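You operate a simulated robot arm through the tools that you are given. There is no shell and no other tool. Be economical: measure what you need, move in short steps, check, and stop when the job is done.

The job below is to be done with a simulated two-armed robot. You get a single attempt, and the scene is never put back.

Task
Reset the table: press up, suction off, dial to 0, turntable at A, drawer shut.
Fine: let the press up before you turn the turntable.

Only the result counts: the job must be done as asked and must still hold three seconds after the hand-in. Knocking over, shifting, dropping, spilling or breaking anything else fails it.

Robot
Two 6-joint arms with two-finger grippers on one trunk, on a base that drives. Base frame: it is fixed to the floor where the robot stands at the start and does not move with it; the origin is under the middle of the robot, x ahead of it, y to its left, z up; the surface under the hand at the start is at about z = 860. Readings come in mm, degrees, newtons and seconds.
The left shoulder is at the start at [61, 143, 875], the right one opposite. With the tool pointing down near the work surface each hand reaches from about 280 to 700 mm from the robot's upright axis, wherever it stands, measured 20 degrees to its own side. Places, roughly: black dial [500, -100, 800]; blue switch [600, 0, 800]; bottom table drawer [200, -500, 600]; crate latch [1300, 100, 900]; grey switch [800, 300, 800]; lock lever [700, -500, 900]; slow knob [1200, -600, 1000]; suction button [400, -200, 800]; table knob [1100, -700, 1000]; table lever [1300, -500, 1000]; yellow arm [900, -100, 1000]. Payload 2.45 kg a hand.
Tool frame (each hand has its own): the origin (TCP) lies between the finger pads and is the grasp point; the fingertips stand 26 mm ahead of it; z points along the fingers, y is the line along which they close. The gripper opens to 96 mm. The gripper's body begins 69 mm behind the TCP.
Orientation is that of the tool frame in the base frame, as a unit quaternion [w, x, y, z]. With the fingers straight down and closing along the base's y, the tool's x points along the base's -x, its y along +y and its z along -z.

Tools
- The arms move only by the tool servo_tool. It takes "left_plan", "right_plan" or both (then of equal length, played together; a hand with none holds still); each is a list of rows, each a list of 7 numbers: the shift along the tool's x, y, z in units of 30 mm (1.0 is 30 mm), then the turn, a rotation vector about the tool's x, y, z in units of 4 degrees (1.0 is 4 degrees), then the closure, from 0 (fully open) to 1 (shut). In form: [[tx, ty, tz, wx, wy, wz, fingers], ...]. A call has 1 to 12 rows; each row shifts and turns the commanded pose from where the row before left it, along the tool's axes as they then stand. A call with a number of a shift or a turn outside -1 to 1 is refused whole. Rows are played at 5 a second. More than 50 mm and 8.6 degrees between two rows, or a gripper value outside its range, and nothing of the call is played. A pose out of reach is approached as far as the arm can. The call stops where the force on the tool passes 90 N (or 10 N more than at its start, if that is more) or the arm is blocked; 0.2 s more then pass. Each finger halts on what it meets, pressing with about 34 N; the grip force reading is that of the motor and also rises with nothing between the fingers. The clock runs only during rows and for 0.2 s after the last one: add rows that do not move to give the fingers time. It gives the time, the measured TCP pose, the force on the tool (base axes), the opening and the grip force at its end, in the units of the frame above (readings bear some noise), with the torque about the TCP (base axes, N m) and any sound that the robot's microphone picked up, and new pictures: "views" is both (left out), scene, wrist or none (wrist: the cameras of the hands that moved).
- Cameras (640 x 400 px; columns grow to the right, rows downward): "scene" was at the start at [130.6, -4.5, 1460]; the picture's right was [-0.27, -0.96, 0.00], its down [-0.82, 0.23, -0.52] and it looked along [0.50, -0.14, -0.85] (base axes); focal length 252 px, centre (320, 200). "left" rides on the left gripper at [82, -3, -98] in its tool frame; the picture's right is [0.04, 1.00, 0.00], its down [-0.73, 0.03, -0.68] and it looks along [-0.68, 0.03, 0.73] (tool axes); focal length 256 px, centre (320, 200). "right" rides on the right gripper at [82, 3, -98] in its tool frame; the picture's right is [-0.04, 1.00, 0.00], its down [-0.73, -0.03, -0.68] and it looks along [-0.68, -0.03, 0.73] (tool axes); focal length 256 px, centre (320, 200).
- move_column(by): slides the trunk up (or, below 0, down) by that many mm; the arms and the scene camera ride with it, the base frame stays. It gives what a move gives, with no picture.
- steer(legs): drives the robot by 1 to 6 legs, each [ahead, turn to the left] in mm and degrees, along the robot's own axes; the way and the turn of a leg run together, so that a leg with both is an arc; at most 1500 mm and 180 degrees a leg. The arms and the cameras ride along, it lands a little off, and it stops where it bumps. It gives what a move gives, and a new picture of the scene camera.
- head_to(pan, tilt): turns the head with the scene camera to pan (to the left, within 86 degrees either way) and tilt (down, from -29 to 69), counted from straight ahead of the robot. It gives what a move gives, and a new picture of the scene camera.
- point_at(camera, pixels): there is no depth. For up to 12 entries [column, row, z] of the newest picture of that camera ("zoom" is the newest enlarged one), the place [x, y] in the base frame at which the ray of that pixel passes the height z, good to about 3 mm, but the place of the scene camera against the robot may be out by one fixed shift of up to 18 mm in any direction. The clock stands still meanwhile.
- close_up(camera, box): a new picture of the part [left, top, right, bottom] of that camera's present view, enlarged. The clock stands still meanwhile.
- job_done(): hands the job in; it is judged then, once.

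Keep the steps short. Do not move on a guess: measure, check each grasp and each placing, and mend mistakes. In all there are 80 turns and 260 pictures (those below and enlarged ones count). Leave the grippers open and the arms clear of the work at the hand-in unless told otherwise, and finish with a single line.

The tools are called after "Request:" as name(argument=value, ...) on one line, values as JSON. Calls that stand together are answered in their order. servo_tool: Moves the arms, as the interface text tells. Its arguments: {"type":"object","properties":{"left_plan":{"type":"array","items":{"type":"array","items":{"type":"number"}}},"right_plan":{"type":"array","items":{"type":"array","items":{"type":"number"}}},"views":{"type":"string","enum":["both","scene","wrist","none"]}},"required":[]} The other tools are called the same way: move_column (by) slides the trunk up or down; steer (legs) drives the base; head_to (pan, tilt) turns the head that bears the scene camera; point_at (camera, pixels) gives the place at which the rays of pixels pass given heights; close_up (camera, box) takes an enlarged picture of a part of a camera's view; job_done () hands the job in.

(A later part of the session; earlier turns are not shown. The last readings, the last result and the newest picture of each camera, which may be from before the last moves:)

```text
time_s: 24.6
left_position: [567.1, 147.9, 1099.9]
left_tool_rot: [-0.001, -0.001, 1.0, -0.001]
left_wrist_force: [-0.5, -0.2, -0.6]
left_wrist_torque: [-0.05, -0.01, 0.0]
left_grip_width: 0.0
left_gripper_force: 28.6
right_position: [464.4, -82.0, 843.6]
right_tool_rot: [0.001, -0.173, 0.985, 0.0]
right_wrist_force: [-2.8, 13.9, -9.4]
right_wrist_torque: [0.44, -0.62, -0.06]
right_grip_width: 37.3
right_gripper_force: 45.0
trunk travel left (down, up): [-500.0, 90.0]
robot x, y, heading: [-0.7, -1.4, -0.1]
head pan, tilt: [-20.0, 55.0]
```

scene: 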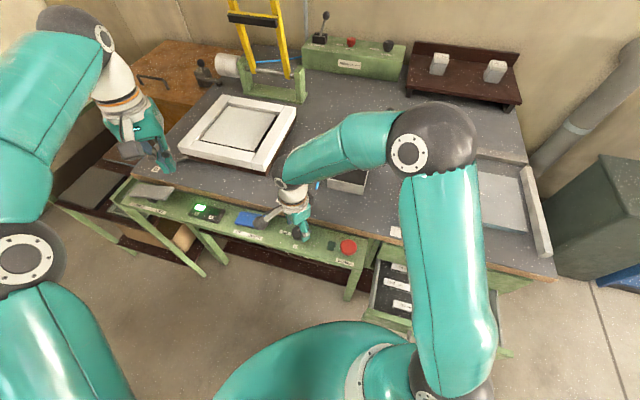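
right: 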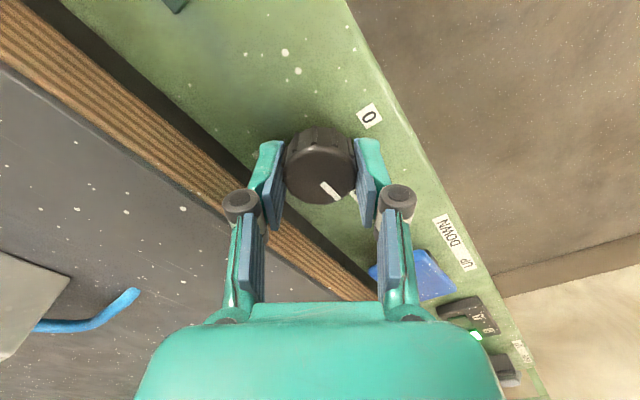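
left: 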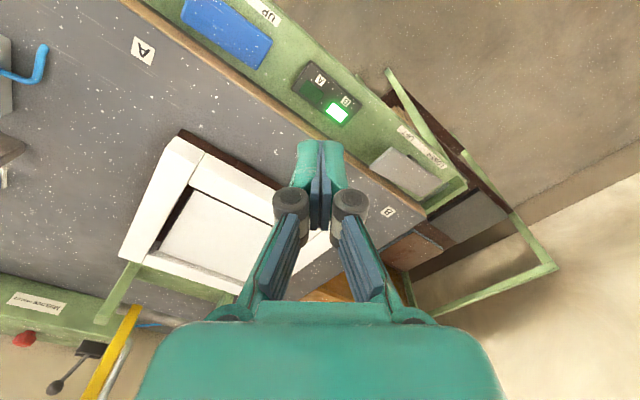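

Turned about 92°, with the pointer at "half". Continuing 48°.

Request:
servo_tool(right_plan=[[0, 0, 0, 0, 0, -1, 0.8], [0, 0, 0, 0, 0, -1, 0.8], [0, 0, 0, 0, 0, -1, 0.8], [0, 0, 0, 0, 0, -1, 0.8], [0, 0, 0, 0, 0, -1, 0.8], [0, 0, 0, 0, 0, -1, 0.8], [0, 0, 0, 0, 0, -1, 0.8], [0, 0, 0, 0, 0, -1, 0.8], [0, 0, 0, 0, 0, -1, 0.8], [0, 0, 0, 0, 0, -1, 0.8], [0, 0, 0, 0, 0, -1, 0.8], [0, 0, 0, 0, 0, -1, 0.8]], views="both")

```text
time_s: 27.2
left_position: [568.8, 147.1, 1100.3]
left_tool_rot: [-0.001, -0.001, 1.0, -0.002]
left_wrist_force: [0.0, -0.2, -0.2]
left_wrist_torque: [0.0, -0.03, 0.01]
left_grip_width: 0.1
left_gripper_force: 28.4
right_position: [463.9, -80.4, 843.8]
right_tool_rot: [0.0, -0.558, 0.83, -0.001]
right_wrist_force: [-5.8, 25.6, -11.6]
right_wrist_torque: [0.19, 0.33, 0.0]
right_grip_width: 37.0
right_gripper_force: 44.9
trunk travel left (down, up): [-500.0, 90.0]
robot x, y, heading: [2.8, 0.1, 0.0]
head pan, tilt: [-20.0, 55.0]
```

scene: 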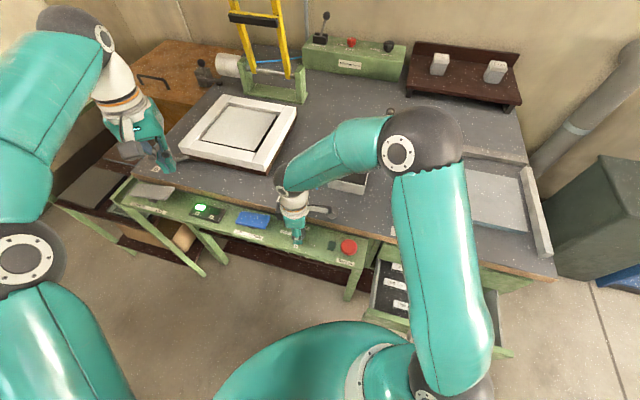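
right: 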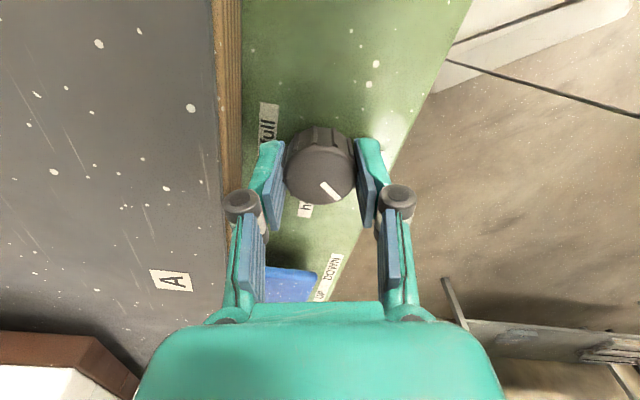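

Turned 140°. Another 40° to reach 0.

Request:
servo_tool(right_plan=[[0, 0, 0, 0, 0, -1, 0.8], [0, 0, 0, 0, 0, -1, 0.8], [0, 0, 0, 0, 0, -1, 0.8], [0, 0, 0, 0, 0, -1, 0.8], [0, 0, 0, 0, 0, -1, 0.8], [0, 0, 0, 0, 0, -1, 0.8], [0, 0, 0, 0, 0, -1, 0.8], [0, 0, 0, 0, 0, -1, 0.8], [0, 0, 0, 0, 0, -1, 0.8], [0, 0, 0, 0, 0, -1, 0.8], [0, 0, 0, 0, 0, 0, 0.8]], views="wrist")

```text
time_s: 29.6
left_position: [568.6, 149.1, 1101.6]
left_tool_rot: [-0.001, 0.0, 1.0, -0.002]
left_wrist_force: [-0.2, 0.1, -0.9]
left_wrist_torque: [0.01, 0.0, 0.01]
left_grip_width: 0.0
left_gripper_force: 28.3
right_position: [462.5, -80.4, 843.8]
right_tool_rot: [0.002, 0.808, -0.589, -0.002]
right_wrist_force: [-15.4, 28.0, -20.9]
right_wrist_torque: [0.16, 0.09, -0.08]
right_grip_width: 37.5
right_gripper_force: 45.1
trunk travel left (down, up): [-500.0, 90.0]
robot x, y, heading: [0.0, 0.6, 0.2]
head pan, tilt: [-20.0, 55.0]
```

right: 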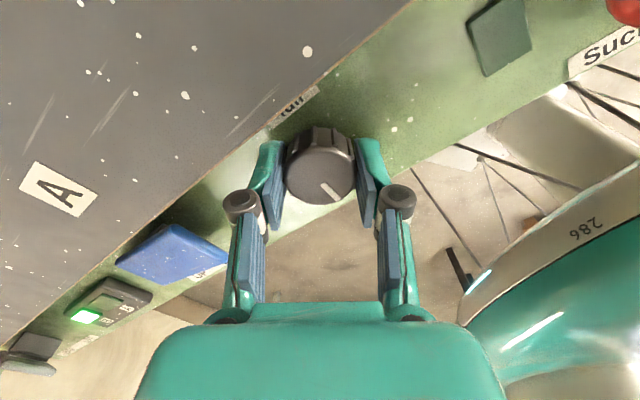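

The wrist has turned the full 180° from start. I'll release and rise straight up to look.

Request:
servo_tool(right_plan=[[0, 0, 0, 0, 0, 0, 0.42], [0, 0, 0, 0, 0, 0, 0.42], [0, 0, -0.5, 0, 0, 0, 0.42], [0, 0, -1, 0, 0, 0, 0.42], [0, 0, -1, 0, 0, 0, 0.42], [0, 0, -1, 0, 0, 0, 0.42], [0, 0, 0, 0, 0, 1, 0.42], [0, 0, 0, 0, 0, 1, 0.42], [0, 0, 0, 0, 0, 1, 0.42], [0, 0, 0, 0, 0, 1, 0.42], [0, 0, 0, 0, 0, 1, 0.42], [0, 0, 0, 0, 0, 1, 0.42]], views="wrist")

Request:
servo_tool(right_plan=[[0, 0, 0, 0, 0, 1, 0.42], [0, 0, 0, 0, 0, 1, 0.42], [0, 0, 0, 0, 0, 1, 0.42], [0, 0, 0, 0, 0, 1, 0.42], [0, 0, 0, 0, 0, 1, 0.42], [0, 0, 0, 0, 0, 1, 0.42], [0, 0, 0, 0, 0, 1, 0.42], [0, 0, 0, 0, 0, 1, 0.42], [0, 0, 0, 0, 0, 1, 0.42], [0, 0, 0, 0, 0, 1, 0.42], [0, 0, 0, 0, 0, 1, 0.42], [0, 0, 0, 0, 0, 1, 0.42]], views="none")

Request:
servo_tool(right_plan=[[0, 0, 0, 0, 0, 1, 0.42], [0, 0, 0, 0, 0, 1, 0.42], [0, 0, 0, 0, 0, 1, 0.42], [0, 0, 0, 0, 0, 1, 0.42], [0, 0, 0, 0, 0, 1, 0.42], [0, 0, 0, 0, 0, 1, 0.42], [0, 0, 0, 0, 0, 1, 0.42], [0, 0, 0, 0, 0, 1, 0.42], [0, 0, 0, 0, 0, 1, 0.42]], views="both")

```text
time_s: 32.2
left_position: [568.5, 146.1, 1100.5]
left_tool_rot: [-0.001, -0.001, 1.0, 0.0]
left_wrist_force: [0.5, 0.4, 0.2]
left_wrist_torque: [-0.02, 0.01, 0.0]
left_grip_width: 0.0
left_gripper_force: 28.1
right_position: [463.9, -83.6, 950.3]
right_tool_rot: [0.0, -0.668, 0.744, 0.001]
right_wrist_force: [0.6, -0.1, 0.4]
right_wrist_torque: [-0.01, 0.02, 0.02]
right_grip_width: 55.9
right_gripper_force: 0.1
trunk travel left (down, up): [-500.0, 90.0]
robot x, y, heading: [-2.9, 0.5, -0.2]
head pan, tilt: [-20.0, 55.0]
```

right: 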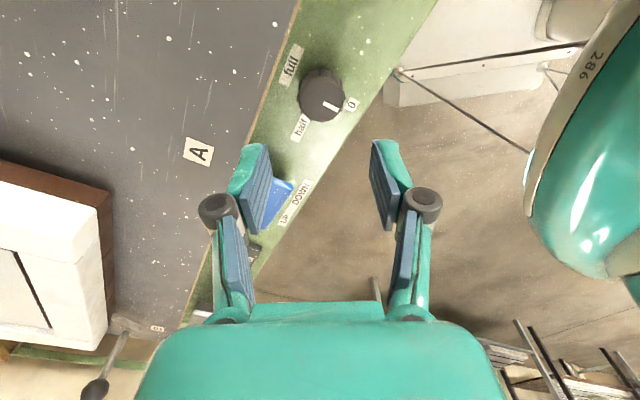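

```text
time_s: 34.8
left_position: [568.1, 147.2, 1100.9]
left_tool_rot: [0.0, -0.001, 1.0, -0.001]
left_wrist_force: [-0.2, -0.1, -0.3]
left_wrist_torque: [0.04, 0.0, 0.03]
left_grip_width: 0.0
left_gripper_force: 27.7
right_position: [463.5, -82.9, 950.0]
right_tool_rot: [0.0, -0.307, 0.952, 0.0]
right_wrist_force: [0.1, -0.5, 0.0]
right_wrist_torque: [0.02, 0.0, 0.02]
right_grip_width: 55.6
right_gripper_force: 0.1
trunk travel left (down, up): [-500.0, 90.0]
robot x, y, heading: [6.2, -4.6, 0.1]
head pan, tilt: [-20.0, 55.0]
```

```text
time_s: 36.8
left_position: [567.7, 146.4, 1101.6]
left_tool_rot: [0.0, -0.001, 1.0, 0.0]
left_wrist_force: [-0.2, 0.2, -0.4]
left_wrist_torque: [0.02, -0.01, -0.01]
left_grip_width: 0.0
left_gripper_force: 28.3
right_position: [462.9, -81.6, 948.8]
right_tool_rot: [0.0, 0.003, 1.0, 0.0]
right_wrist_force: [0.5, -0.6, 0.3]
right_wrist_torque: [0.0, 0.03, 0.01]
right_grip_width: 55.8
right_gripper_force: 0.1
trunk travel left (down, up): [-500.0, 90.0]
robot x, y, heading: [-1.3, -0.6, 0.2]
head pan, tilt: [-20.0, 55.0]
```

scene: 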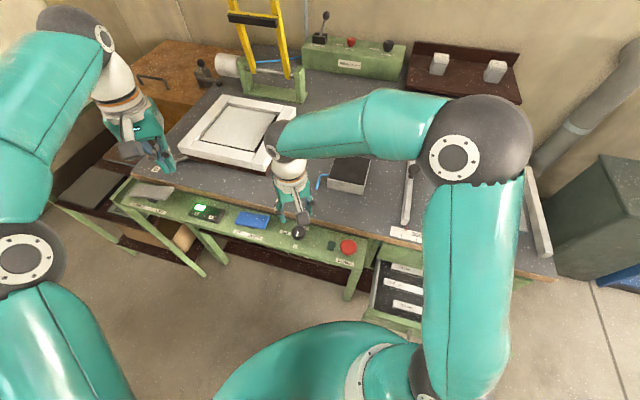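
right: 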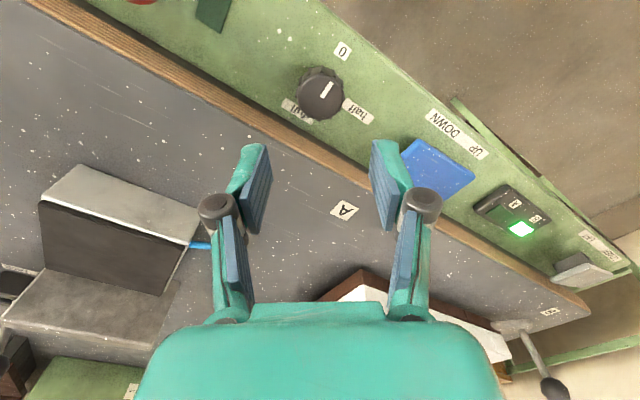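

I'll zoom on the dial and on the turntable handle.

Request:
close_up(camera="right", box=[250, 30, 400, 130])

Request:
close_up(camera="left", box=[100, 100, 420, 320])

```text
4.00 times, centred on (325, 80) of right
```

zoom: 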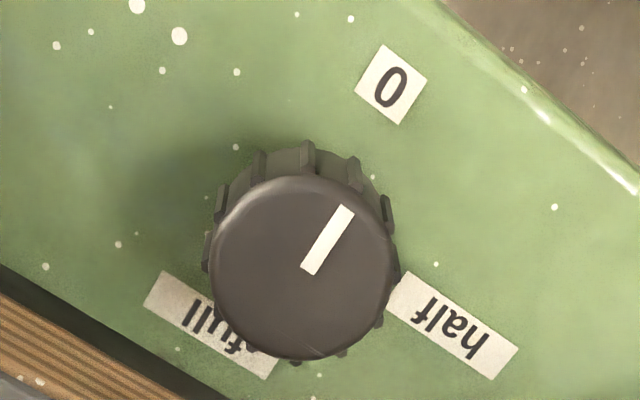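

```text
1.82 times, centred on (260, 210) of left
```

zoom: 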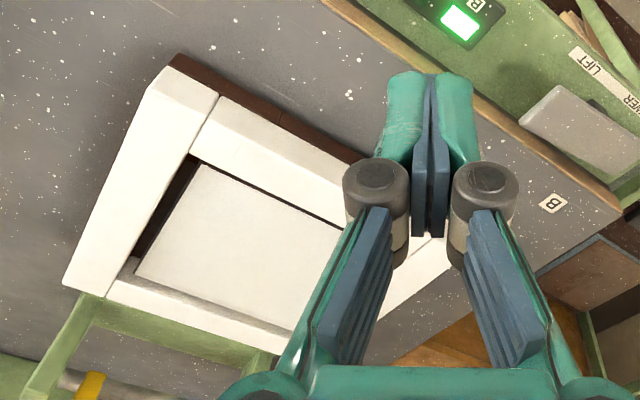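

The dial points at 0. The turntable handle is by B at about [838,230,963], out of reach from here. By geometry the turntable centre is near [863,-12] and A is 90° counter-clockwise. I'll retract and raise both hands, then drive along the table to the left.

Request:
servo_tool(right_plan=[[0.3, -0.4, -0.9, 0, 0, 0, 0.42], [0.3, -0.4, -0.9, 0, 0, 0, 0.42], [0.3, -0.4, -0.9, 0, 0, 0, 0.42], [0.3, -0.4, -0.9, 0, 0, 0, 0.42], [0.3, -0.4, -0.9, 0, 0, 0, 0.42], [0.3, -0.4, -0.9, 0, 0, 0, 0.42]], left_plan=[[0.8, 0, -0.1, 0, 0, 0, 0.5], [0.8, 0, -0.1, 0, 0, 0, 0], [0.8, 0, -0.1, 0, 0, 0, 0], [0.8, 0, -0.1, 0, 0, 0, 0], [0.8, 0, -0.1, 0, 0, 0, 0], [0.8, 0, 0, 0, 0, 0, 0]], views="none")

Request:
head_to(pan=50, tilt=50)

```text
time_s: 38.2
left_position: [420.8, 145.2, 1116.0]
left_tool_rot: [0.001, -0.001, 1.0, 0.0]
left_wrist_force: [-1.1, -0.3, -0.7]
left_wrist_torque: [0.01, -0.02, -0.01]
left_grip_width: 96.0
left_gripper_force: 0.0
right_position: [410.2, -156.1, 1111.3]
right_tool_rot: [0.001, 0.001, 1.0, 0.0]
right_wrist_force: [-0.7, 0.1, -0.1]
right_wrist_torque: [0.0, -0.03, -0.01]
right_grip_width: 55.6
right_gripper_force: 0.1
trunk travel left (down, up): [-500.0, 90.0]
robot x, y, heading: [-1.8, -2.5, 0.1]
head pan, tilt: [-20.0, 55.0]
```

```text
time_s: 39.6
left_position: [422.6, 144.6, 1114.6]
left_tool_rot: [0.0, -0.001, 1.0, 0.001]
left_wrist_force: [0.4, 0.0, 0.6]
left_wrist_torque: [0.04, -0.03, 0.0]
left_grip_width: 96.0
left_gripper_force: 0.0
right_position: [411.3, -155.6, 1109.8]
right_tool_rot: [0.0, 0.002, 1.0, 0.0]
right_wrist_force: [0.6, 0.3, 0.7]
right_wrist_torque: [0.0, -0.01, 0.0]
right_grip_width: 55.7
right_gripper_force: 0.0
trunk travel left (down, up): [-500.0, 90.0]
robot x, y, heading: [0.4, 3.7, 0.2]
head pan, tilt: [50.0, 50.0]
```

scene: 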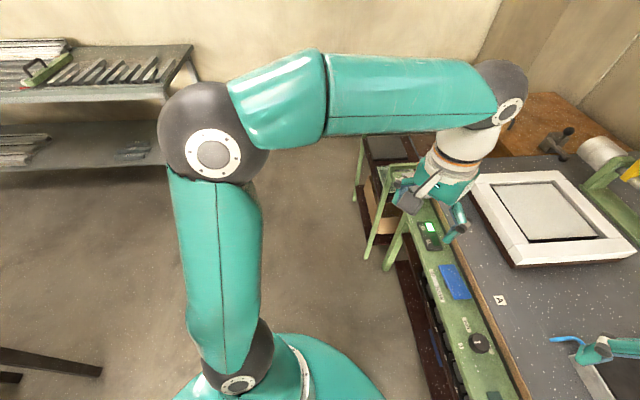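

I'll check how far the shelf on the left is: its lower front edge (165,165), and floor points.

Request:
point_at(camera="scene", pixels=[[165, 165, 400], [190, 50, 800], [385, 270, 100], [10, 185, 400], [100, 370, 200], [410, 225, 400]])

```text
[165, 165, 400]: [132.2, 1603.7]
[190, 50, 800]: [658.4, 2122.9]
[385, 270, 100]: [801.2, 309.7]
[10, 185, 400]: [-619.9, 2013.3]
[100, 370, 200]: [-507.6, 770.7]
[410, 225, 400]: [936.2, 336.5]
```

The way is clear. Driving: turn left 56°, ahead 450 mm, turn right 90°.

Request:
steer(legs=[[0, 56], [450, 0], [0, -90]])

Request:
head_to(pan=0, tilt=50)

```text
time_s: 49.4
left_position: [692.7, 252.8, 1115.9]
left_tool_rot: [-0.001, 0.286, 0.958, 0.0]
left_wrist_force: [0.0, 0.2, -0.9]
left_wrist_torque: [0.0, -0.01, -0.02]
left_grip_width: 95.9
left_gripper_force: 0.1
right_position: [518.0, 8.7, 1110.1]
right_tool_rot: [-0.001, 0.288, 0.957, 0.0]
right_wrist_force: [0.1, 0.6, 0.6]
right_wrist_torque: [0.02, -0.01, 0.0]
right_grip_width: 55.7
right_gripper_force: 0.1
trunk travel left (down, up): [-500.0, 90.0]
robot x, y, heading: [285.1, 403.7, -33.3]
head pan, tilt: [50.0, 50.0]
```

scene: 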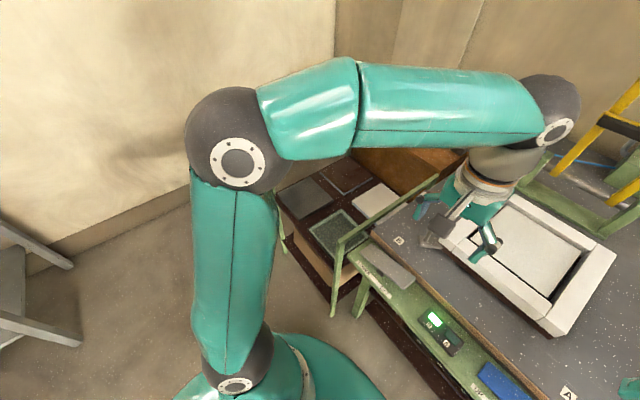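

```text
time_s: 50.6
left_position: [692.5, 254.0, 1115.7]
left_tool_rot: [0.0, 0.286, 0.958, -0.001]
left_wrist_force: [0.5, 0.0, 0.7]
left_wrist_torque: [-0.01, -0.03, 0.03]
left_grip_width: 96.0
left_gripper_force: 0.1
right_position: [518.3, 9.7, 1111.6]
right_tool_rot: [0.0, 0.289, 0.957, 0.0]
right_wrist_force: [-0.1, 0.0, -0.6]
right_wrist_torque: [-0.02, 0.04, 0.0]
right_grip_width: 55.7
right_gripper_force: 0.0
trunk travel left (down, up): [-500.0, 90.0]
robot x, y, heading: [282.9, 401.4, -32.9]
head pan, tilt: [0.0, 50.0]
```

scene: 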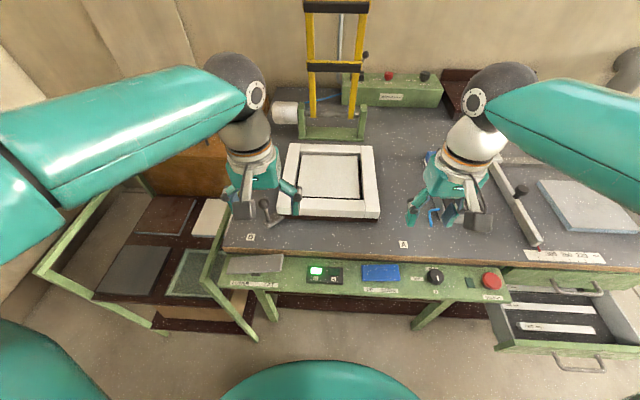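

A good frontal view: the handle ball is at (265,203) by B, and A is at (404,245), i.e. 90° counter-clockwise from above around the tray centre at about (330,180). I'll look through the left wrist camera.

Request:
close_up(camera="left", box=[0, 0, 640, 400])

Request:
close_up(camera="scene", box=[220, 130, 420, 260])

Request:
close_up(camera="right", box=[0, 0, 640, 400])

```text
1.00 times, centred on (320, 200) of left (not enlarged: the box is as wide or as high as the picture)
```

zoom: 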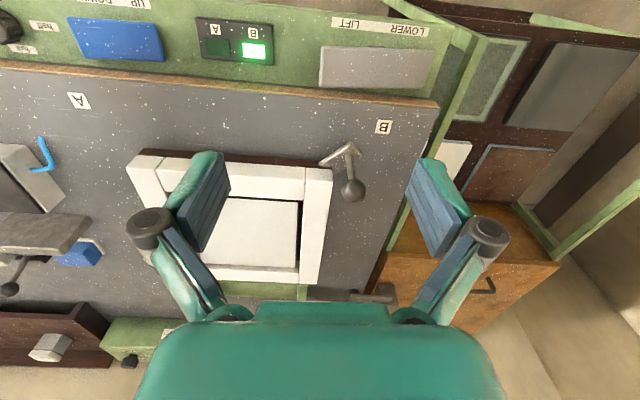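

```text
3.08 times, centred on (320, 195) of scene
```

zoom: 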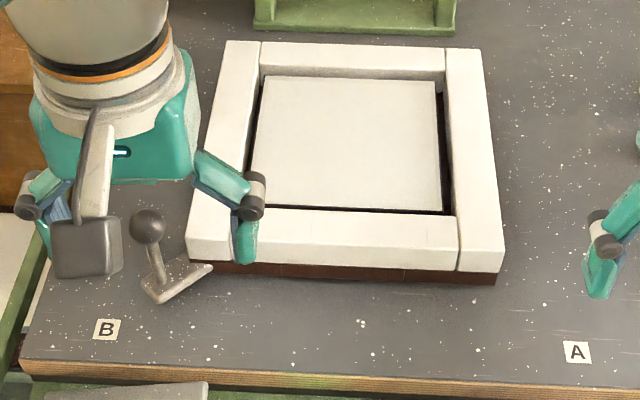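

```text
1.00 times, centred on (320, 200) of right (not enlarged: the box is as wide or as high as the picture)
```

zoom: 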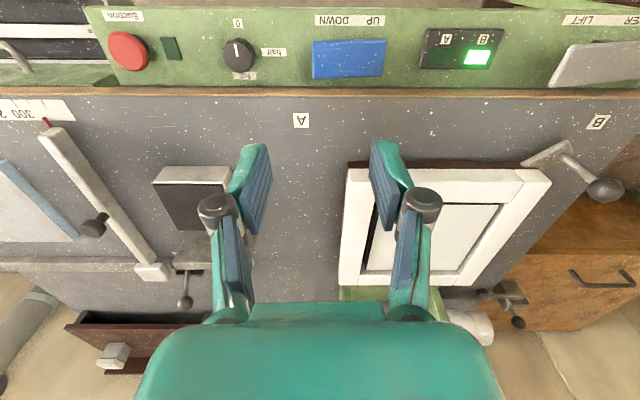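

I'll triangulate with both wrist cameras. Ball: left (353,189), right (606,189). Tray corners and A/B labels as well.

Request:
point_at(camera="left", pixels=[[353, 189, 930], [353, 189, 960], [346, 148, 870], [346, 148, 890], [331, 170, 890], [331, 170, 910], [131, 161, 890], [131, 161, 910], [318, 284, 890], [318, 284, 910], [383, 127, 860], [79, 100, 860]])

Request:
point_at(camera="right", pixels=[[606, 189, 930], [606, 189, 960], [563, 146, 870], [563, 146, 890], [550, 172, 890], [550, 172, 910], [348, 170, 890], [348, 170, 910], [463, 284, 890], [340, 284, 890], [597, 122, 860], [301, 120, 860]])

```text
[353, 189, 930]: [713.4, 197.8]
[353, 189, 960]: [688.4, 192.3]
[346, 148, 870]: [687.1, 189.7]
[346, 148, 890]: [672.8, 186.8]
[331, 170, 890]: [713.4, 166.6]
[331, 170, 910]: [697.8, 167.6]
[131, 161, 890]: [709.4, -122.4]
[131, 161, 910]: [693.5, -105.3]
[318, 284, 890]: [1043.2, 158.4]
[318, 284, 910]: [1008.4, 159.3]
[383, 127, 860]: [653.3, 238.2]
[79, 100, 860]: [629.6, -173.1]
```

```text
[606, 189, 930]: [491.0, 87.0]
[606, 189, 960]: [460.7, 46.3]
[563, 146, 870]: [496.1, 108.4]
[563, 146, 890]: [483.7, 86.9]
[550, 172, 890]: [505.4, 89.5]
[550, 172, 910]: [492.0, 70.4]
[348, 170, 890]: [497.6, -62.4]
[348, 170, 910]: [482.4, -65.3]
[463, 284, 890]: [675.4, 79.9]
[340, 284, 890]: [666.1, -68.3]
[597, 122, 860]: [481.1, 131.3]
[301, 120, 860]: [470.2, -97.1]
```

Those readings used stale wrist pictures from before the drive. I'll take fresh ones with a non-moving row.

Request:
servo_tool(left_plan=[[0, 0, 0, 0, 0, 0, 0]], right_plan=[[0, 0, 0, 0, 0, 0, 0.42]], views="wrist")

Request:
point_at(camera="left", pixels=[[353, 189, 930], [353, 189, 960], [346, 148, 870], [346, 148, 890], [331, 170, 890], [331, 170, 910], [131, 161, 890], [131, 161, 910], [318, 284, 890], [318, 284, 910], [383, 127, 860], [79, 100, 860]])

Request:
point_at(camera="right", pixels=[[606, 189, 930], [606, 189, 960], [563, 146, 870], [563, 146, 890], [550, 172, 890], [550, 172, 910], [348, 170, 890], [348, 170, 910], [463, 284, 890], [340, 284, 890], [597, 122, 860], [301, 120, 860]])

```text
time_s: 51.0
left_position: [691.9, 253.8, 1115.3]
left_tool_rot: [0.0, 0.287, 0.958, -0.001]
left_wrist_force: [0.7, -0.7, 0.3]
left_wrist_torque: [0.0, 0.0, -0.03]
left_grip_width: 95.9
left_gripper_force: 0.0
right_position: [518.0, 8.8, 1110.9]
right_tool_rot: [0.0, 0.289, 0.957, -0.001]
right_wrist_force: [0.4, 0.2, 0.0]
right_wrist_torque: [-0.01, -0.02, -0.04]
right_grip_width: 55.4
right_gripper_force: 0.1
trunk travel left (down, up): [-500.0, 90.0]
robot x, y, heading: [281.7, 403.2, -32.9]
head pan, tilt: [0.0, 50.0]
```

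right: 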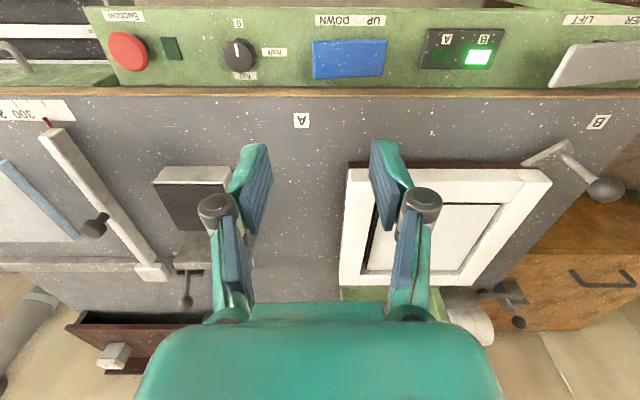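
left: 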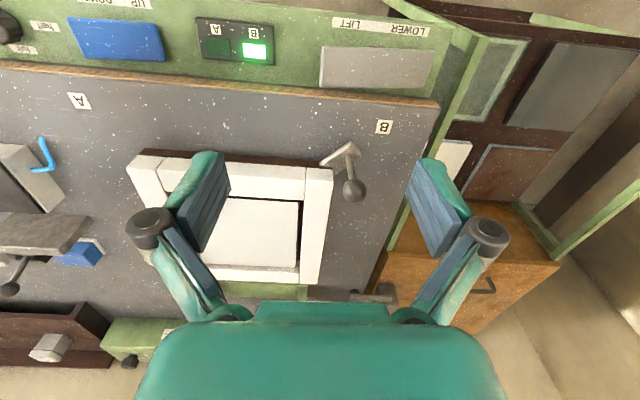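

```text
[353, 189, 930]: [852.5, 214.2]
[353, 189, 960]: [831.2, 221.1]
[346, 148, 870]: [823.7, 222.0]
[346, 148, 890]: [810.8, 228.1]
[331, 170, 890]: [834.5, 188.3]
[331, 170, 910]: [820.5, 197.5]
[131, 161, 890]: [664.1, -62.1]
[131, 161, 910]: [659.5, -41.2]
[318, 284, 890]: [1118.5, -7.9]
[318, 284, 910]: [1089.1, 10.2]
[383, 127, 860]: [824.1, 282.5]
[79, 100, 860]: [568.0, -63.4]
```

```text
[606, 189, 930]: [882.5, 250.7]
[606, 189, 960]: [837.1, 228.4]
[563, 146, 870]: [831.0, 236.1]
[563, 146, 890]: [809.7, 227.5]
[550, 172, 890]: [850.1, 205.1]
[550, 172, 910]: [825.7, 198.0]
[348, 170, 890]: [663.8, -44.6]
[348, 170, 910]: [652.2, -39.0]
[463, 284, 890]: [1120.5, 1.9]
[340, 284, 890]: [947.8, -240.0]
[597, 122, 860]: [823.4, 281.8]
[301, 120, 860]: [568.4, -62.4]
```

Triangulated: ball ≈ [828,223,966], turntable centre ≈ [870,-16], radius ≈ 244, target angle +90° (ball to ≈ [630,-59]). The far end is near the left arm's limit, so I'll turn the base 15° right first.

Request:
steer(legs=[[0, -15]])

```text
time_s: 52.3
left_position: [640.9, 155.8, 1115.2]
left_tool_rot: [-0.001, 0.407, 0.914, 0.0]
left_wrist_force: [0.4, 0.7, -0.6]
left_wrist_torque: [0.02, 0.01, 0.03]
left_grip_width: 95.9
left_gripper_force: 0.1
right_position: [410.2, -36.4, 1110.9]
right_tool_rot: [0.0, 0.408, 0.913, 0.001]
right_wrist_force: [0.2, -0.2, -0.1]
right_wrist_torque: [0.0, 0.05, -0.02]
right_grip_width: 55.6
right_gripper_force: 0.2
trunk travel left (down, up): [-500.0, 90.0]
robot x, y, heading: [288.7, 408.8, -47.6]
head pan, tilt: [0.0, 50.0]
```

scene: 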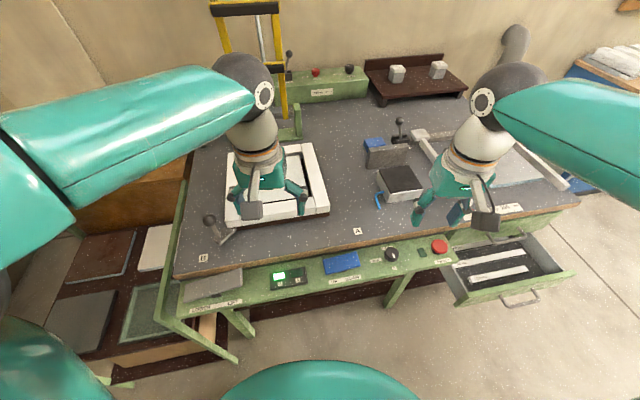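

Now I'll move the left hand (open) to above the ball and begin turning the wrist so the fingers will close along the ball's travel.

Request:
servo_tool(left_plan=[[-0.354, 0.873, 0.31, 0, 0, 0, 0.1], [-0.354, 0.873, 0.31, 0, 0, 0, 0.2], [-0.354, 0.873, 0.31, 0, 0, 0, 0.3], [-0.354, 0.873, 0.31, 0, 0, 0, 0.3], [-0.354, 0.873, 0.31, 0, 0, 0, 0.3], [-0.354, 0.873, 0.31, 0, 0, 0, 0.3], [-0.354, 0.873, 0.31, 0, 0, 0, 0.3], [0, 0, 0, 0, 0, 1, 0.3], [0, 0, 0, 0, 0, 1, 0.3], [0, 0, 0, 0, 0, 1, 0.3], [0, 0, 0, 0, 0, 1, 0.3], [0, 0, 0, 0, 0, 1, 0.3]], views="both")

```text
time_s: 54.9
left_position: [827.6, 224.1, 1051.5]
left_tool_rot: [0.0, 0.559, 0.829, -0.001]
left_wrist_force: [-0.7, 0.4, -0.4]
left_wrist_torque: [-0.02, 0.03, -0.01]
left_grip_width: 67.2
left_gripper_force: 0.1
right_position: [410.3, -37.3, 1112.3]
right_tool_rot: [0.0, 0.407, 0.913, 0.0]
right_wrist_force: [-0.4, 1.0, -1.6]
right_wrist_torque: [0.03, -0.02, -0.02]
right_grip_width: 55.6
right_gripper_force: 0.1
trunk travel left (down, up): [-500.0, 90.0]
robot x, y, heading: [286.2, 410.4, -47.7]
head pan, tilt: [0.0, 50.0]
```

scene: 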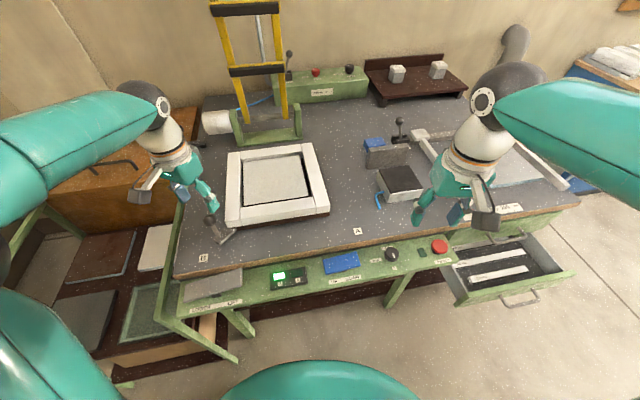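
left: 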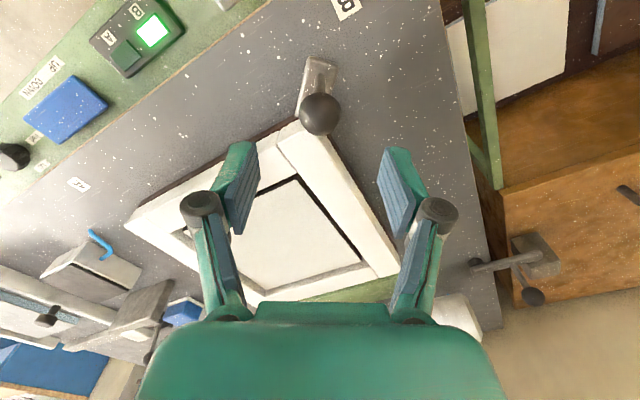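

The ball is at (320,113), centred between the fingers. I'll confirm its place.

Request:
point_at(camera="left", pixels=[[320, 113, 950], [320, 113, 966], [320, 113, 980], [302, 113, 966], [339, 113, 966], [320, 68, 890]])

```text
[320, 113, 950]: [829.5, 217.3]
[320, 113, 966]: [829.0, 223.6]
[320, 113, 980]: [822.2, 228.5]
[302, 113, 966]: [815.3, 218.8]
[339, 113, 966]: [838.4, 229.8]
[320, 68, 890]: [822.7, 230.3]
```

The ball is confirmed at [828,223.5,966]. I'll finish the wrist turn, go down to TCP z about 965 and close.

Request:
servo_tool(left_plan=[[0, 0, 0, 0, 0, 1, 0.3], [0, 0, 0, 0, 0, 1, 0.3], [0, 0, 0, 0, 0, 1, 0.3], [0, 0, 0.9, 0, 0, 0, 0.3], [0, 0, 0.9, 0, 0, 0, 0.3], [0, 0, 0.7, 0, 0, 0, 0.3], [0, 0, 0.37, 0, 0, 0, 0.3], [0, 0, 0, 0, 0, 0, 0.6], [0, 0, 0, 0, 0, 0, 1], [0, 0, 0, 0, 0, 0, 1], [0, 0, 0, 0, 0, 0, 1]], views="both")

```text
time_s: 57.3
left_position: [828.1, 223.4, 965.9]
left_tool_rot: [-0.002, 0.642, 0.766, 0.0]
left_wrist_force: [-4.2, 0.2, -2.1]
left_wrist_torque: [-0.25, -0.03, 0.0]
left_grip_width: 30.1
left_gripper_force: 45.1
right_position: [410.7, -36.8, 1111.2]
right_tool_rot: [0.0, 0.407, 0.913, 0.0]
right_wrist_force: [-0.1, -0.7, -0.4]
right_wrist_torque: [-0.01, 0.01, 0.0]
right_grip_width: 55.6
right_gripper_force: 0.0
trunk travel left (down, up): [-500.0, 90.0]
robot x, y, heading: [291.4, 410.0, -47.8]
head pan, tilt: [0.0, 50.0]
```

scene: 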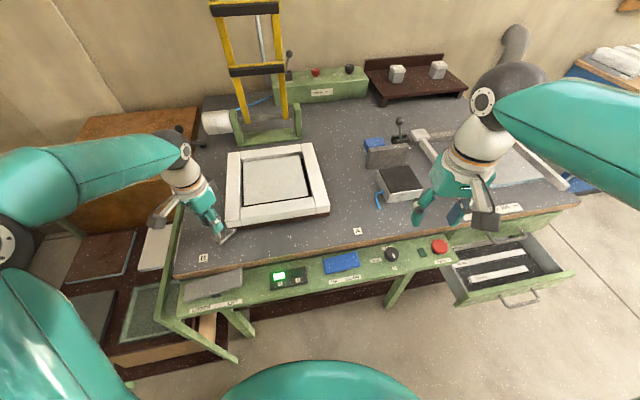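
left: 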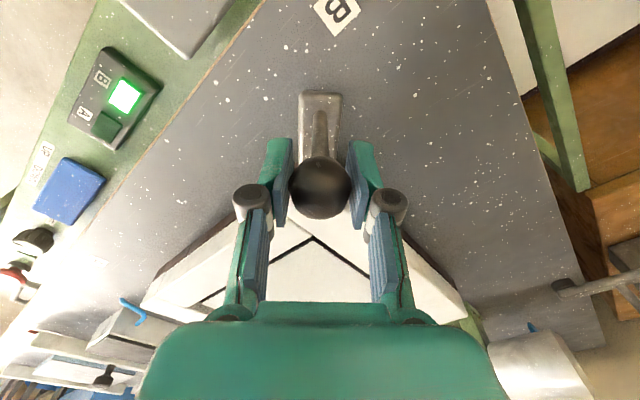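

Gripped at 30 mm. The tool's x now points radially out from the centre, so each row of the arc is [-0.02,-0.565,0] with -4°. I'll try 4 rows (16°) first.

Request:
servo_tool(left_plan=[[-0.02, -0.565, 0, 0, 0, -1, 1], [-0.02, -0.565, 0, 0, 0, -1, 1], [-0.02, -0.565, 0, 0, 0, -1, 1], [-0.02, -0.565, 0, 0, 0, -1, 1]], views="both")

```text
time_s: 58.3
left_position: [762.5, 202.8, 966.2]
left_tool_rot: [0.001, 0.528, 0.849, 0.0]
left_wrist_force: [-1.3, 4.8, 13.5]
left_wrist_torque: [0.53, 0.16, 0.18]
left_grip_width: 30.0
left_gripper_force: 44.8
right_position: [409.3, -35.3, 1112.4]
right_tool_rot: [0.002, 0.407, 0.913, -0.001]
right_wrist_force: [0.1, 0.6, -0.8]
right_wrist_torque: [-0.02, -0.01, -0.02]
right_grip_width: 55.5
right_gripper_force: 0.0
trunk travel left (down, up): [-500.0, 90.0]
robot x, y, heading: [287.6, 407.3, -47.5]
head pan, tilt: [0.0, 50.0]
```

scene: 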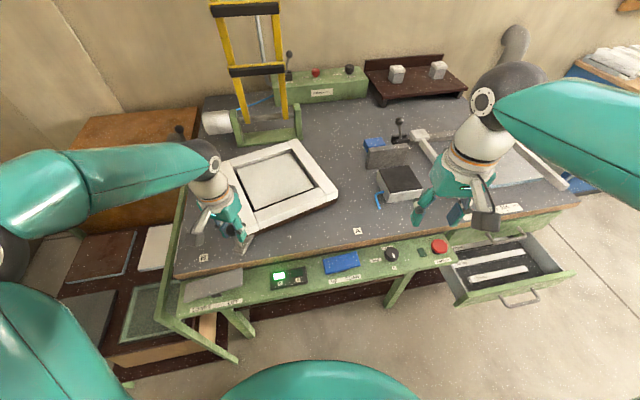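
left: 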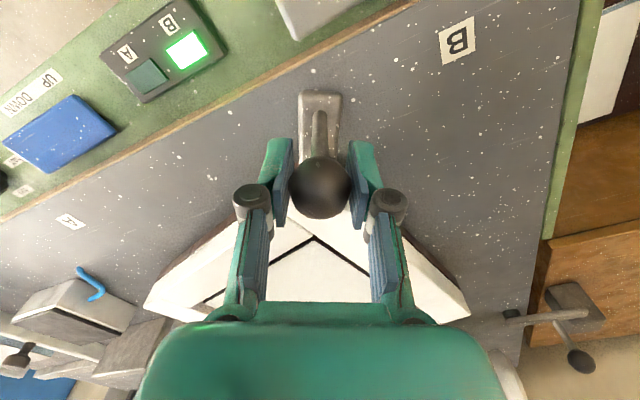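

It turns smoothly with low forces. Continuing 9 rows (36°).

Request:
servo_tool(left_plan=[[-0.02, -0.565, 0, 0, 0, -1, 1], [-0.02, -0.565, 0, 0, 0, -1, 1], [-0.02, -0.565, 0, 0, 0, -1, 1], [-0.02, -0.565, 0, 0, 0, -1, 1], [-0.02, -0.565, 0, 0, 0, -1, 1], [-0.02, -0.565, 0, 0, 0, -1, 1], [-0.02, -0.565, 0, 0, 0, -1, 1], [-0.02, -0.565, 0, 0, 0, -1, 1], [-0.02, -0.565, 0, 0, 0, -1, 1]], views="both")

```text
time_s: 60.3
left_position: [653.9, 98.1, 965.5]
left_tool_rot: [-0.001, 0.242, 0.97, 0.0]
left_wrist_force: [-8.7, 2.5, 8.0]
left_wrist_torque: [0.05, -0.54, -0.03]
left_grip_width: 29.8
left_gripper_force: 45.0
right_position: [409.0, -34.8, 1110.5]
right_tool_rot: [0.0, 0.407, 0.913, 0.0]
right_wrist_force: [0.3, 0.2, -0.1]
right_wrist_torque: [-0.01, 0.05, 0.0]
right_grip_width: 55.7
right_gripper_force: 0.1
trunk travel left (down, up): [-500.0, 90.0]
robot x, y, heading: [292.5, 407.9, -47.8]
head pan, tilt: [0.0, 50.0]
```

scene: 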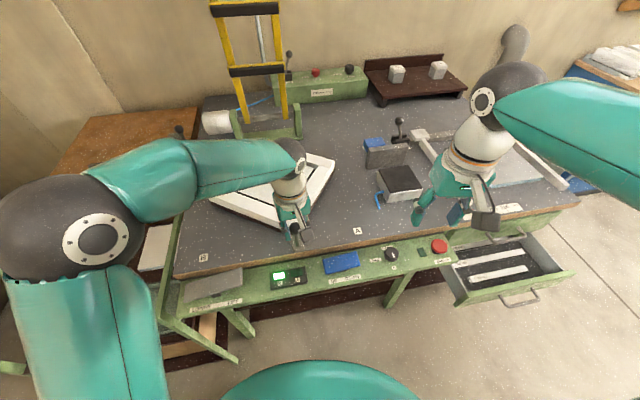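
left: 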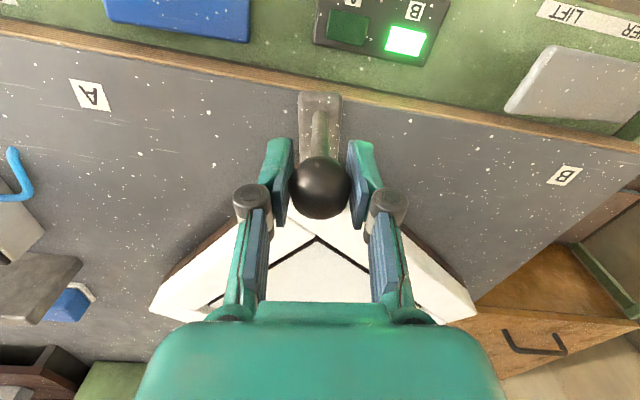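

52° done. Continuing 9 more rows while moving the right hand out of the way.

Request:
servo_tool(left_plan=[[-0.02, -0.565, 0, 0, 0, -1, 1], [-0.02, -0.565, 0, 0, 0, -1, 1], [-0.02, -0.565, 0, 0, 0, -1, 1], [-0.02, -0.565, 0, 0, 0, -1, 1], [-0.02, -0.565, 0, 0, 0, -1, 1], [-0.02, -0.565, 0, 0, 0, -1, 1], [-0.02, -0.565, 0, 0, 0, -1, 1], [-0.02, -0.565, 0, 0, 0, -1, 1], [-0.02, -0.565, 0, 0, 0, -1, 1], [0, 0, 0, 0, 0, 0, 1]], right_plan=[[0.1, -0.5, 0, 0, 0, 0, 0.42], [0.1, -0.5, 0, 0, 0, 0, 0.42], [0.1, -0.5, 0, 0, 0, 0, 0.42], [0.1, -0.5, 0, 0, 0, 0, 0.42], [0.1, -0.5, 0, 0, 0, 0, 0.42], [0.1, -0.5, 0, 0, 0, 0, 0.42], [0, 0, 0, 0, 0, 0, 0.42], [0, 0, 0, 0, 0, 0, 0.42], [0, 0, 0, 0, 0, 0, 0.42], [0, 0, 0, 0, 0, 0, 0.42]], views="both")

```text
time_s: 62.5
left_position: [630.7, -45.3, 964.7]
left_tool_rot: [0.0, -0.071, 0.997, 0.003]
left_wrist_force: [6.6, 19.1, -5.7]
left_wrist_torque: [0.42, -0.72, -0.18]
left_grip_width: 29.7
left_gripper_force: 45.2
right_position: [331.5, -82.6, 1112.9]
right_tool_rot: [0.001, 0.408, 0.913, 0.0]
right_wrist_force: [-0.1, -0.5, 0.0]
right_wrist_torque: [0.01, 0.02, -0.01]
right_grip_width: 55.8
right_gripper_force: 0.1
trunk travel left (down, up): [-500.0, 90.0]
robot x, y, heading: [287.7, 405.8, -47.5]
head pan, tilt: [0.0, 50.0]
```

scene: 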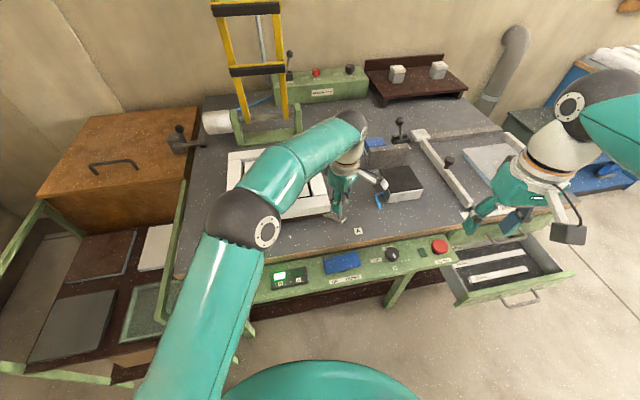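
right: 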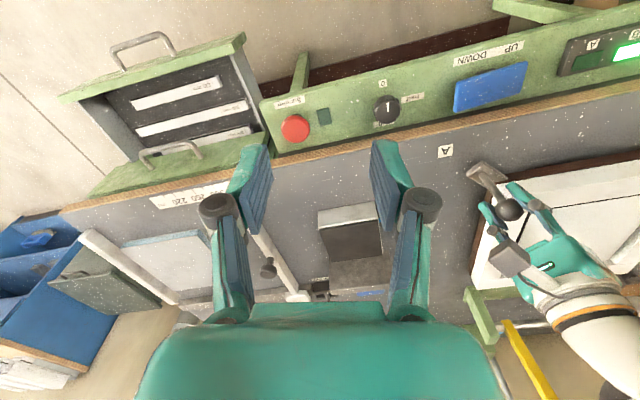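
left: 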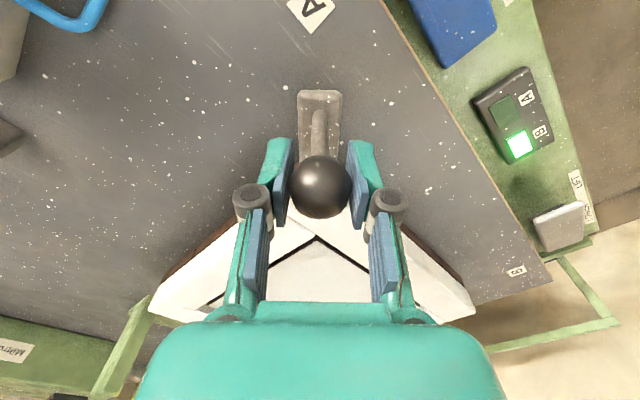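

88° turned; the lamp still shows B. I'll nudge another 2° + 1° and watch the lamp.

Request:
servo_tool(left_plan=[[-0.01, -0.28, 0, 0, 0, -0.5, 1], [0, -0.14, 0, 0, 0, -0.25, 1], [0, 0, 0, 0, 0, 0, 1], [0, 0, 0, 0, 0, 0, 1]], views="wrist")

```text
time_s: 63.5
left_position: [631.9, -46.2, 965.8]
left_tool_rot: [-0.002, -0.098, 0.995, 0.015]
left_wrist_force: [3.0, 74.2, -10.7]
left_wrist_torque: [-0.24, -0.44, -0.33]
left_grip_width: 29.8
left_gripper_force: 45.2
right_position: [331.2, -76.0, 1114.1]
right_tool_rot: [0.001, 0.408, 0.913, -0.003]
right_wrist_force: [0.0, 0.3, -0.3]
right_wrist_torque: [-0.02, 0.01, 0.01]
right_grip_width: 56.0
right_gripper_force: 0.2
trunk travel left (down, up): [-500.0, 90.0]
robot x, y, heading: [286.4, 409.8, -47.5]
head pan, tilt: [0.0, 50.0]
```

left: 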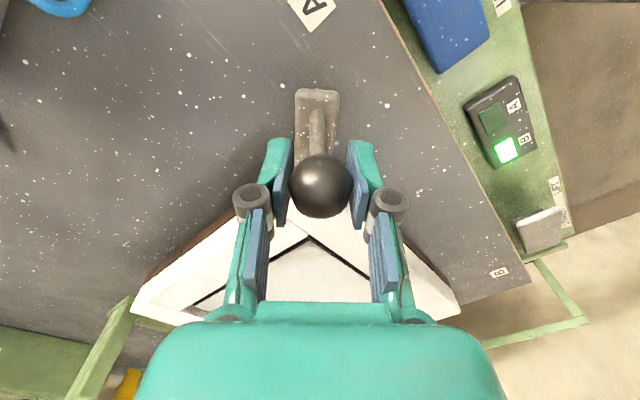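

The force rises to 74 N with no movement, so this is a stop, yet the lamp still shows B. I'll back off the push and inspect the tray for what it meets.

Request:
servo_tool(left_plan=[[0, 0.3, 0, 0, 0, 0.6, 1], [0, 0.05, 0, 0, 0, 0.15, 1], [0, 0, 0, 0, 0, 0, 1]], views="both")

Request:
close_up(camera="scene", box=[160, 90, 420, 300])

Request:
close_up(camera="right", box=[400, 0, 640, 150])

```text
time_s: 64.3
left_position: [631.4, -46.1, 965.6]
left_tool_rot: [0.0, -0.071, 0.997, 0.003]
left_wrist_force: [8.1, 33.3, -8.0]
left_wrist_torque: [0.02, -0.43, 0.09]
left_grip_width: 29.9
left_gripper_force: 45.4
right_position: [331.6, -81.2, 1112.4]
right_tool_rot: [0.0, 0.408, 0.913, -0.003]
right_wrist_force: [0.4, -0.9, -0.2]
right_wrist_torque: [-0.02, -0.02, 0.01]
right_grip_width: 55.7
right_gripper_force: 0.0
trunk travel left (down, up): [-500.0, 90.0]
robot x, y, heading: [289.8, 408.8, -47.8]
head pan, tilt: [0.0, 50.0]
```

scene: 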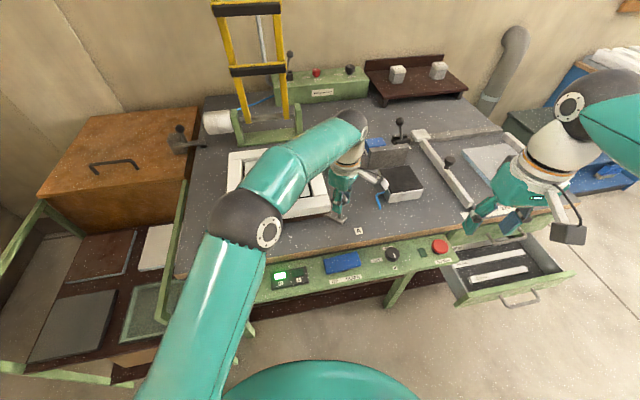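
left: 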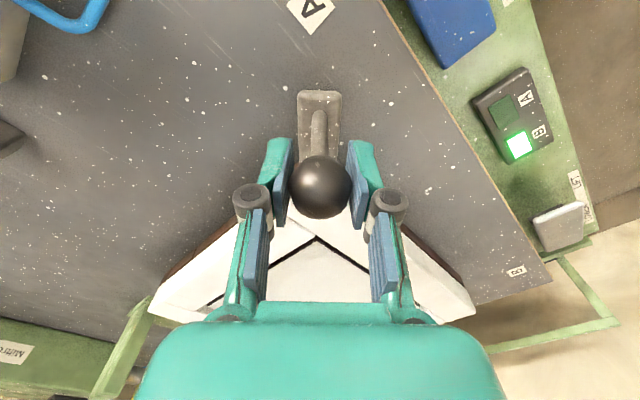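

```text
1.90 times, centred on (290, 195) of scene
```

zoom: 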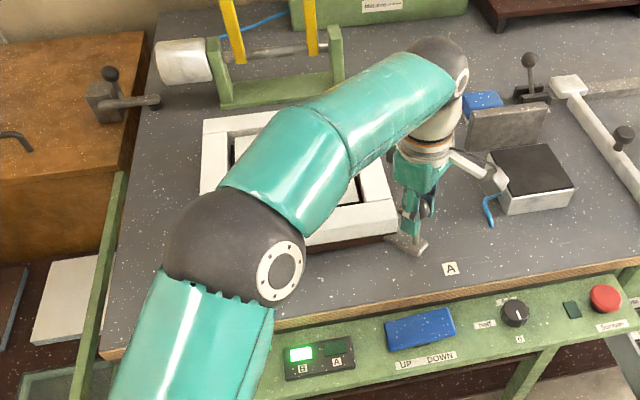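

```text
2.67 times, centred on (520, 75) of right
```

zoom: 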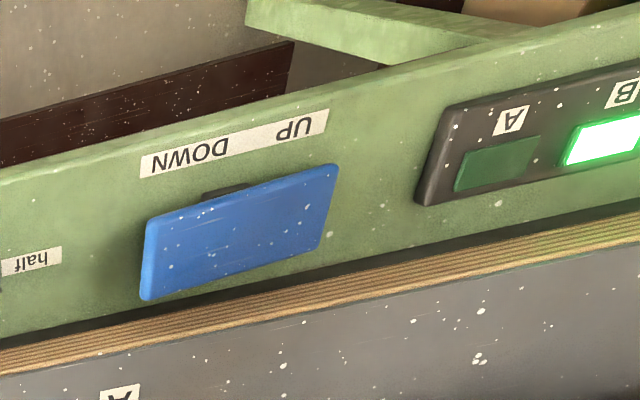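

I'll release the ball, rise, and look at the tray's true alignment.

Request:
servo_tool(left_plan=[[0, 0, 0, 0, 0, 0, 0.4], [0, 0, 0, 0, 0, 0, 0.4], [0, 0, -0.7, 0, 0, 0, 0.4], [0, 0, -1, 0, 0, 0, 0.4], [0, 0, -1, 0, 0, 0, 0.4], [0.5, 0, -0.5, 0, 0, 0, 0.4], [0.8, 0, 0, 0, 0, 0, 0.4], [0.8, 0, 0, 0, 0, 0, 0.4]], views="both")

Request:
close_up(camera="scene", box=[160, 90, 420, 300])

```text
time_s: 66.3
left_position: [598.5, -52.1, 1052.2]
left_tool_rot: [-0.007, -0.098, 0.995, 0.008]
left_wrist_force: [0.1, 0.7, 0.2]
left_wrist_torque: [-0.01, 0.02, 0.0]
left_grip_width: 57.5
left_gripper_force: 0.1
right_position: [330.8, -85.2, 1112.4]
right_tool_rot: [0.001, 0.409, 0.913, -0.001]
right_wrist_force: [0.1, -0.5, 0.0]
right_wrist_torque: [0.0, -0.02, -0.03]
right_grip_width: 55.8
right_gripper_force: 0.0
trunk travel left (down, up): [-500.0, 90.0]
robot x, y, heading: [291.0, 411.7, -47.6]
head pan, tilt: [0.0, 50.0]
stopped in row 8 (left hand): the arm was blocked; the commanded pose is now the measured one
```

scene: 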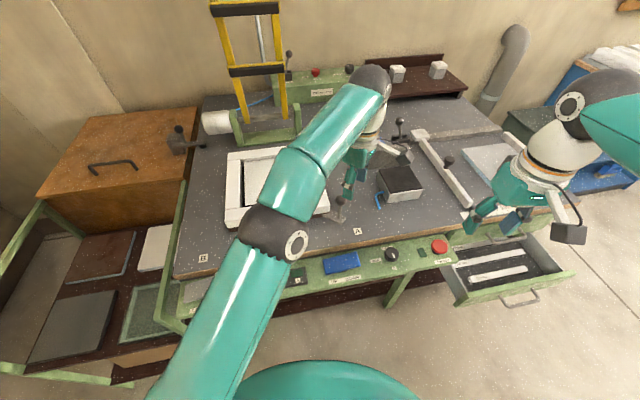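
left: 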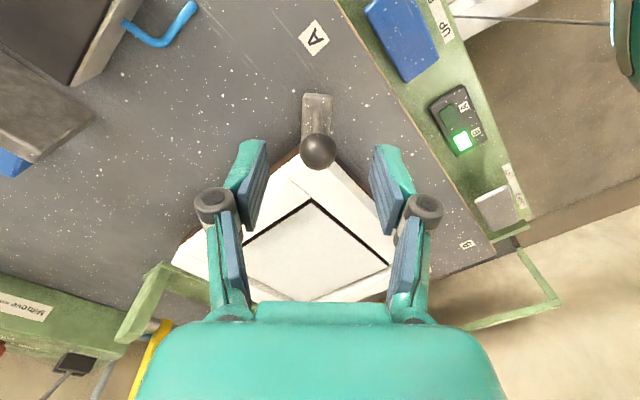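

```text
1.90 times, centred on (290, 195) of scene
```

zoom: 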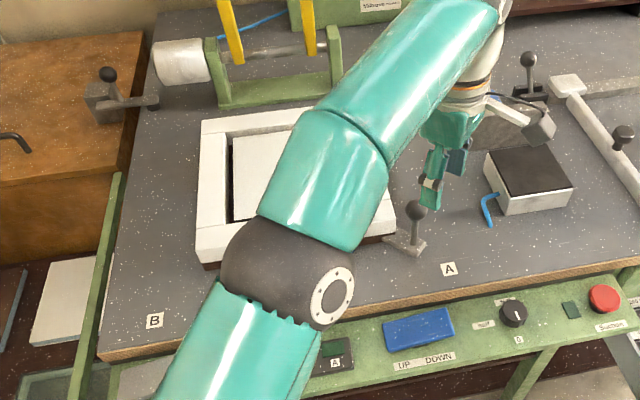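

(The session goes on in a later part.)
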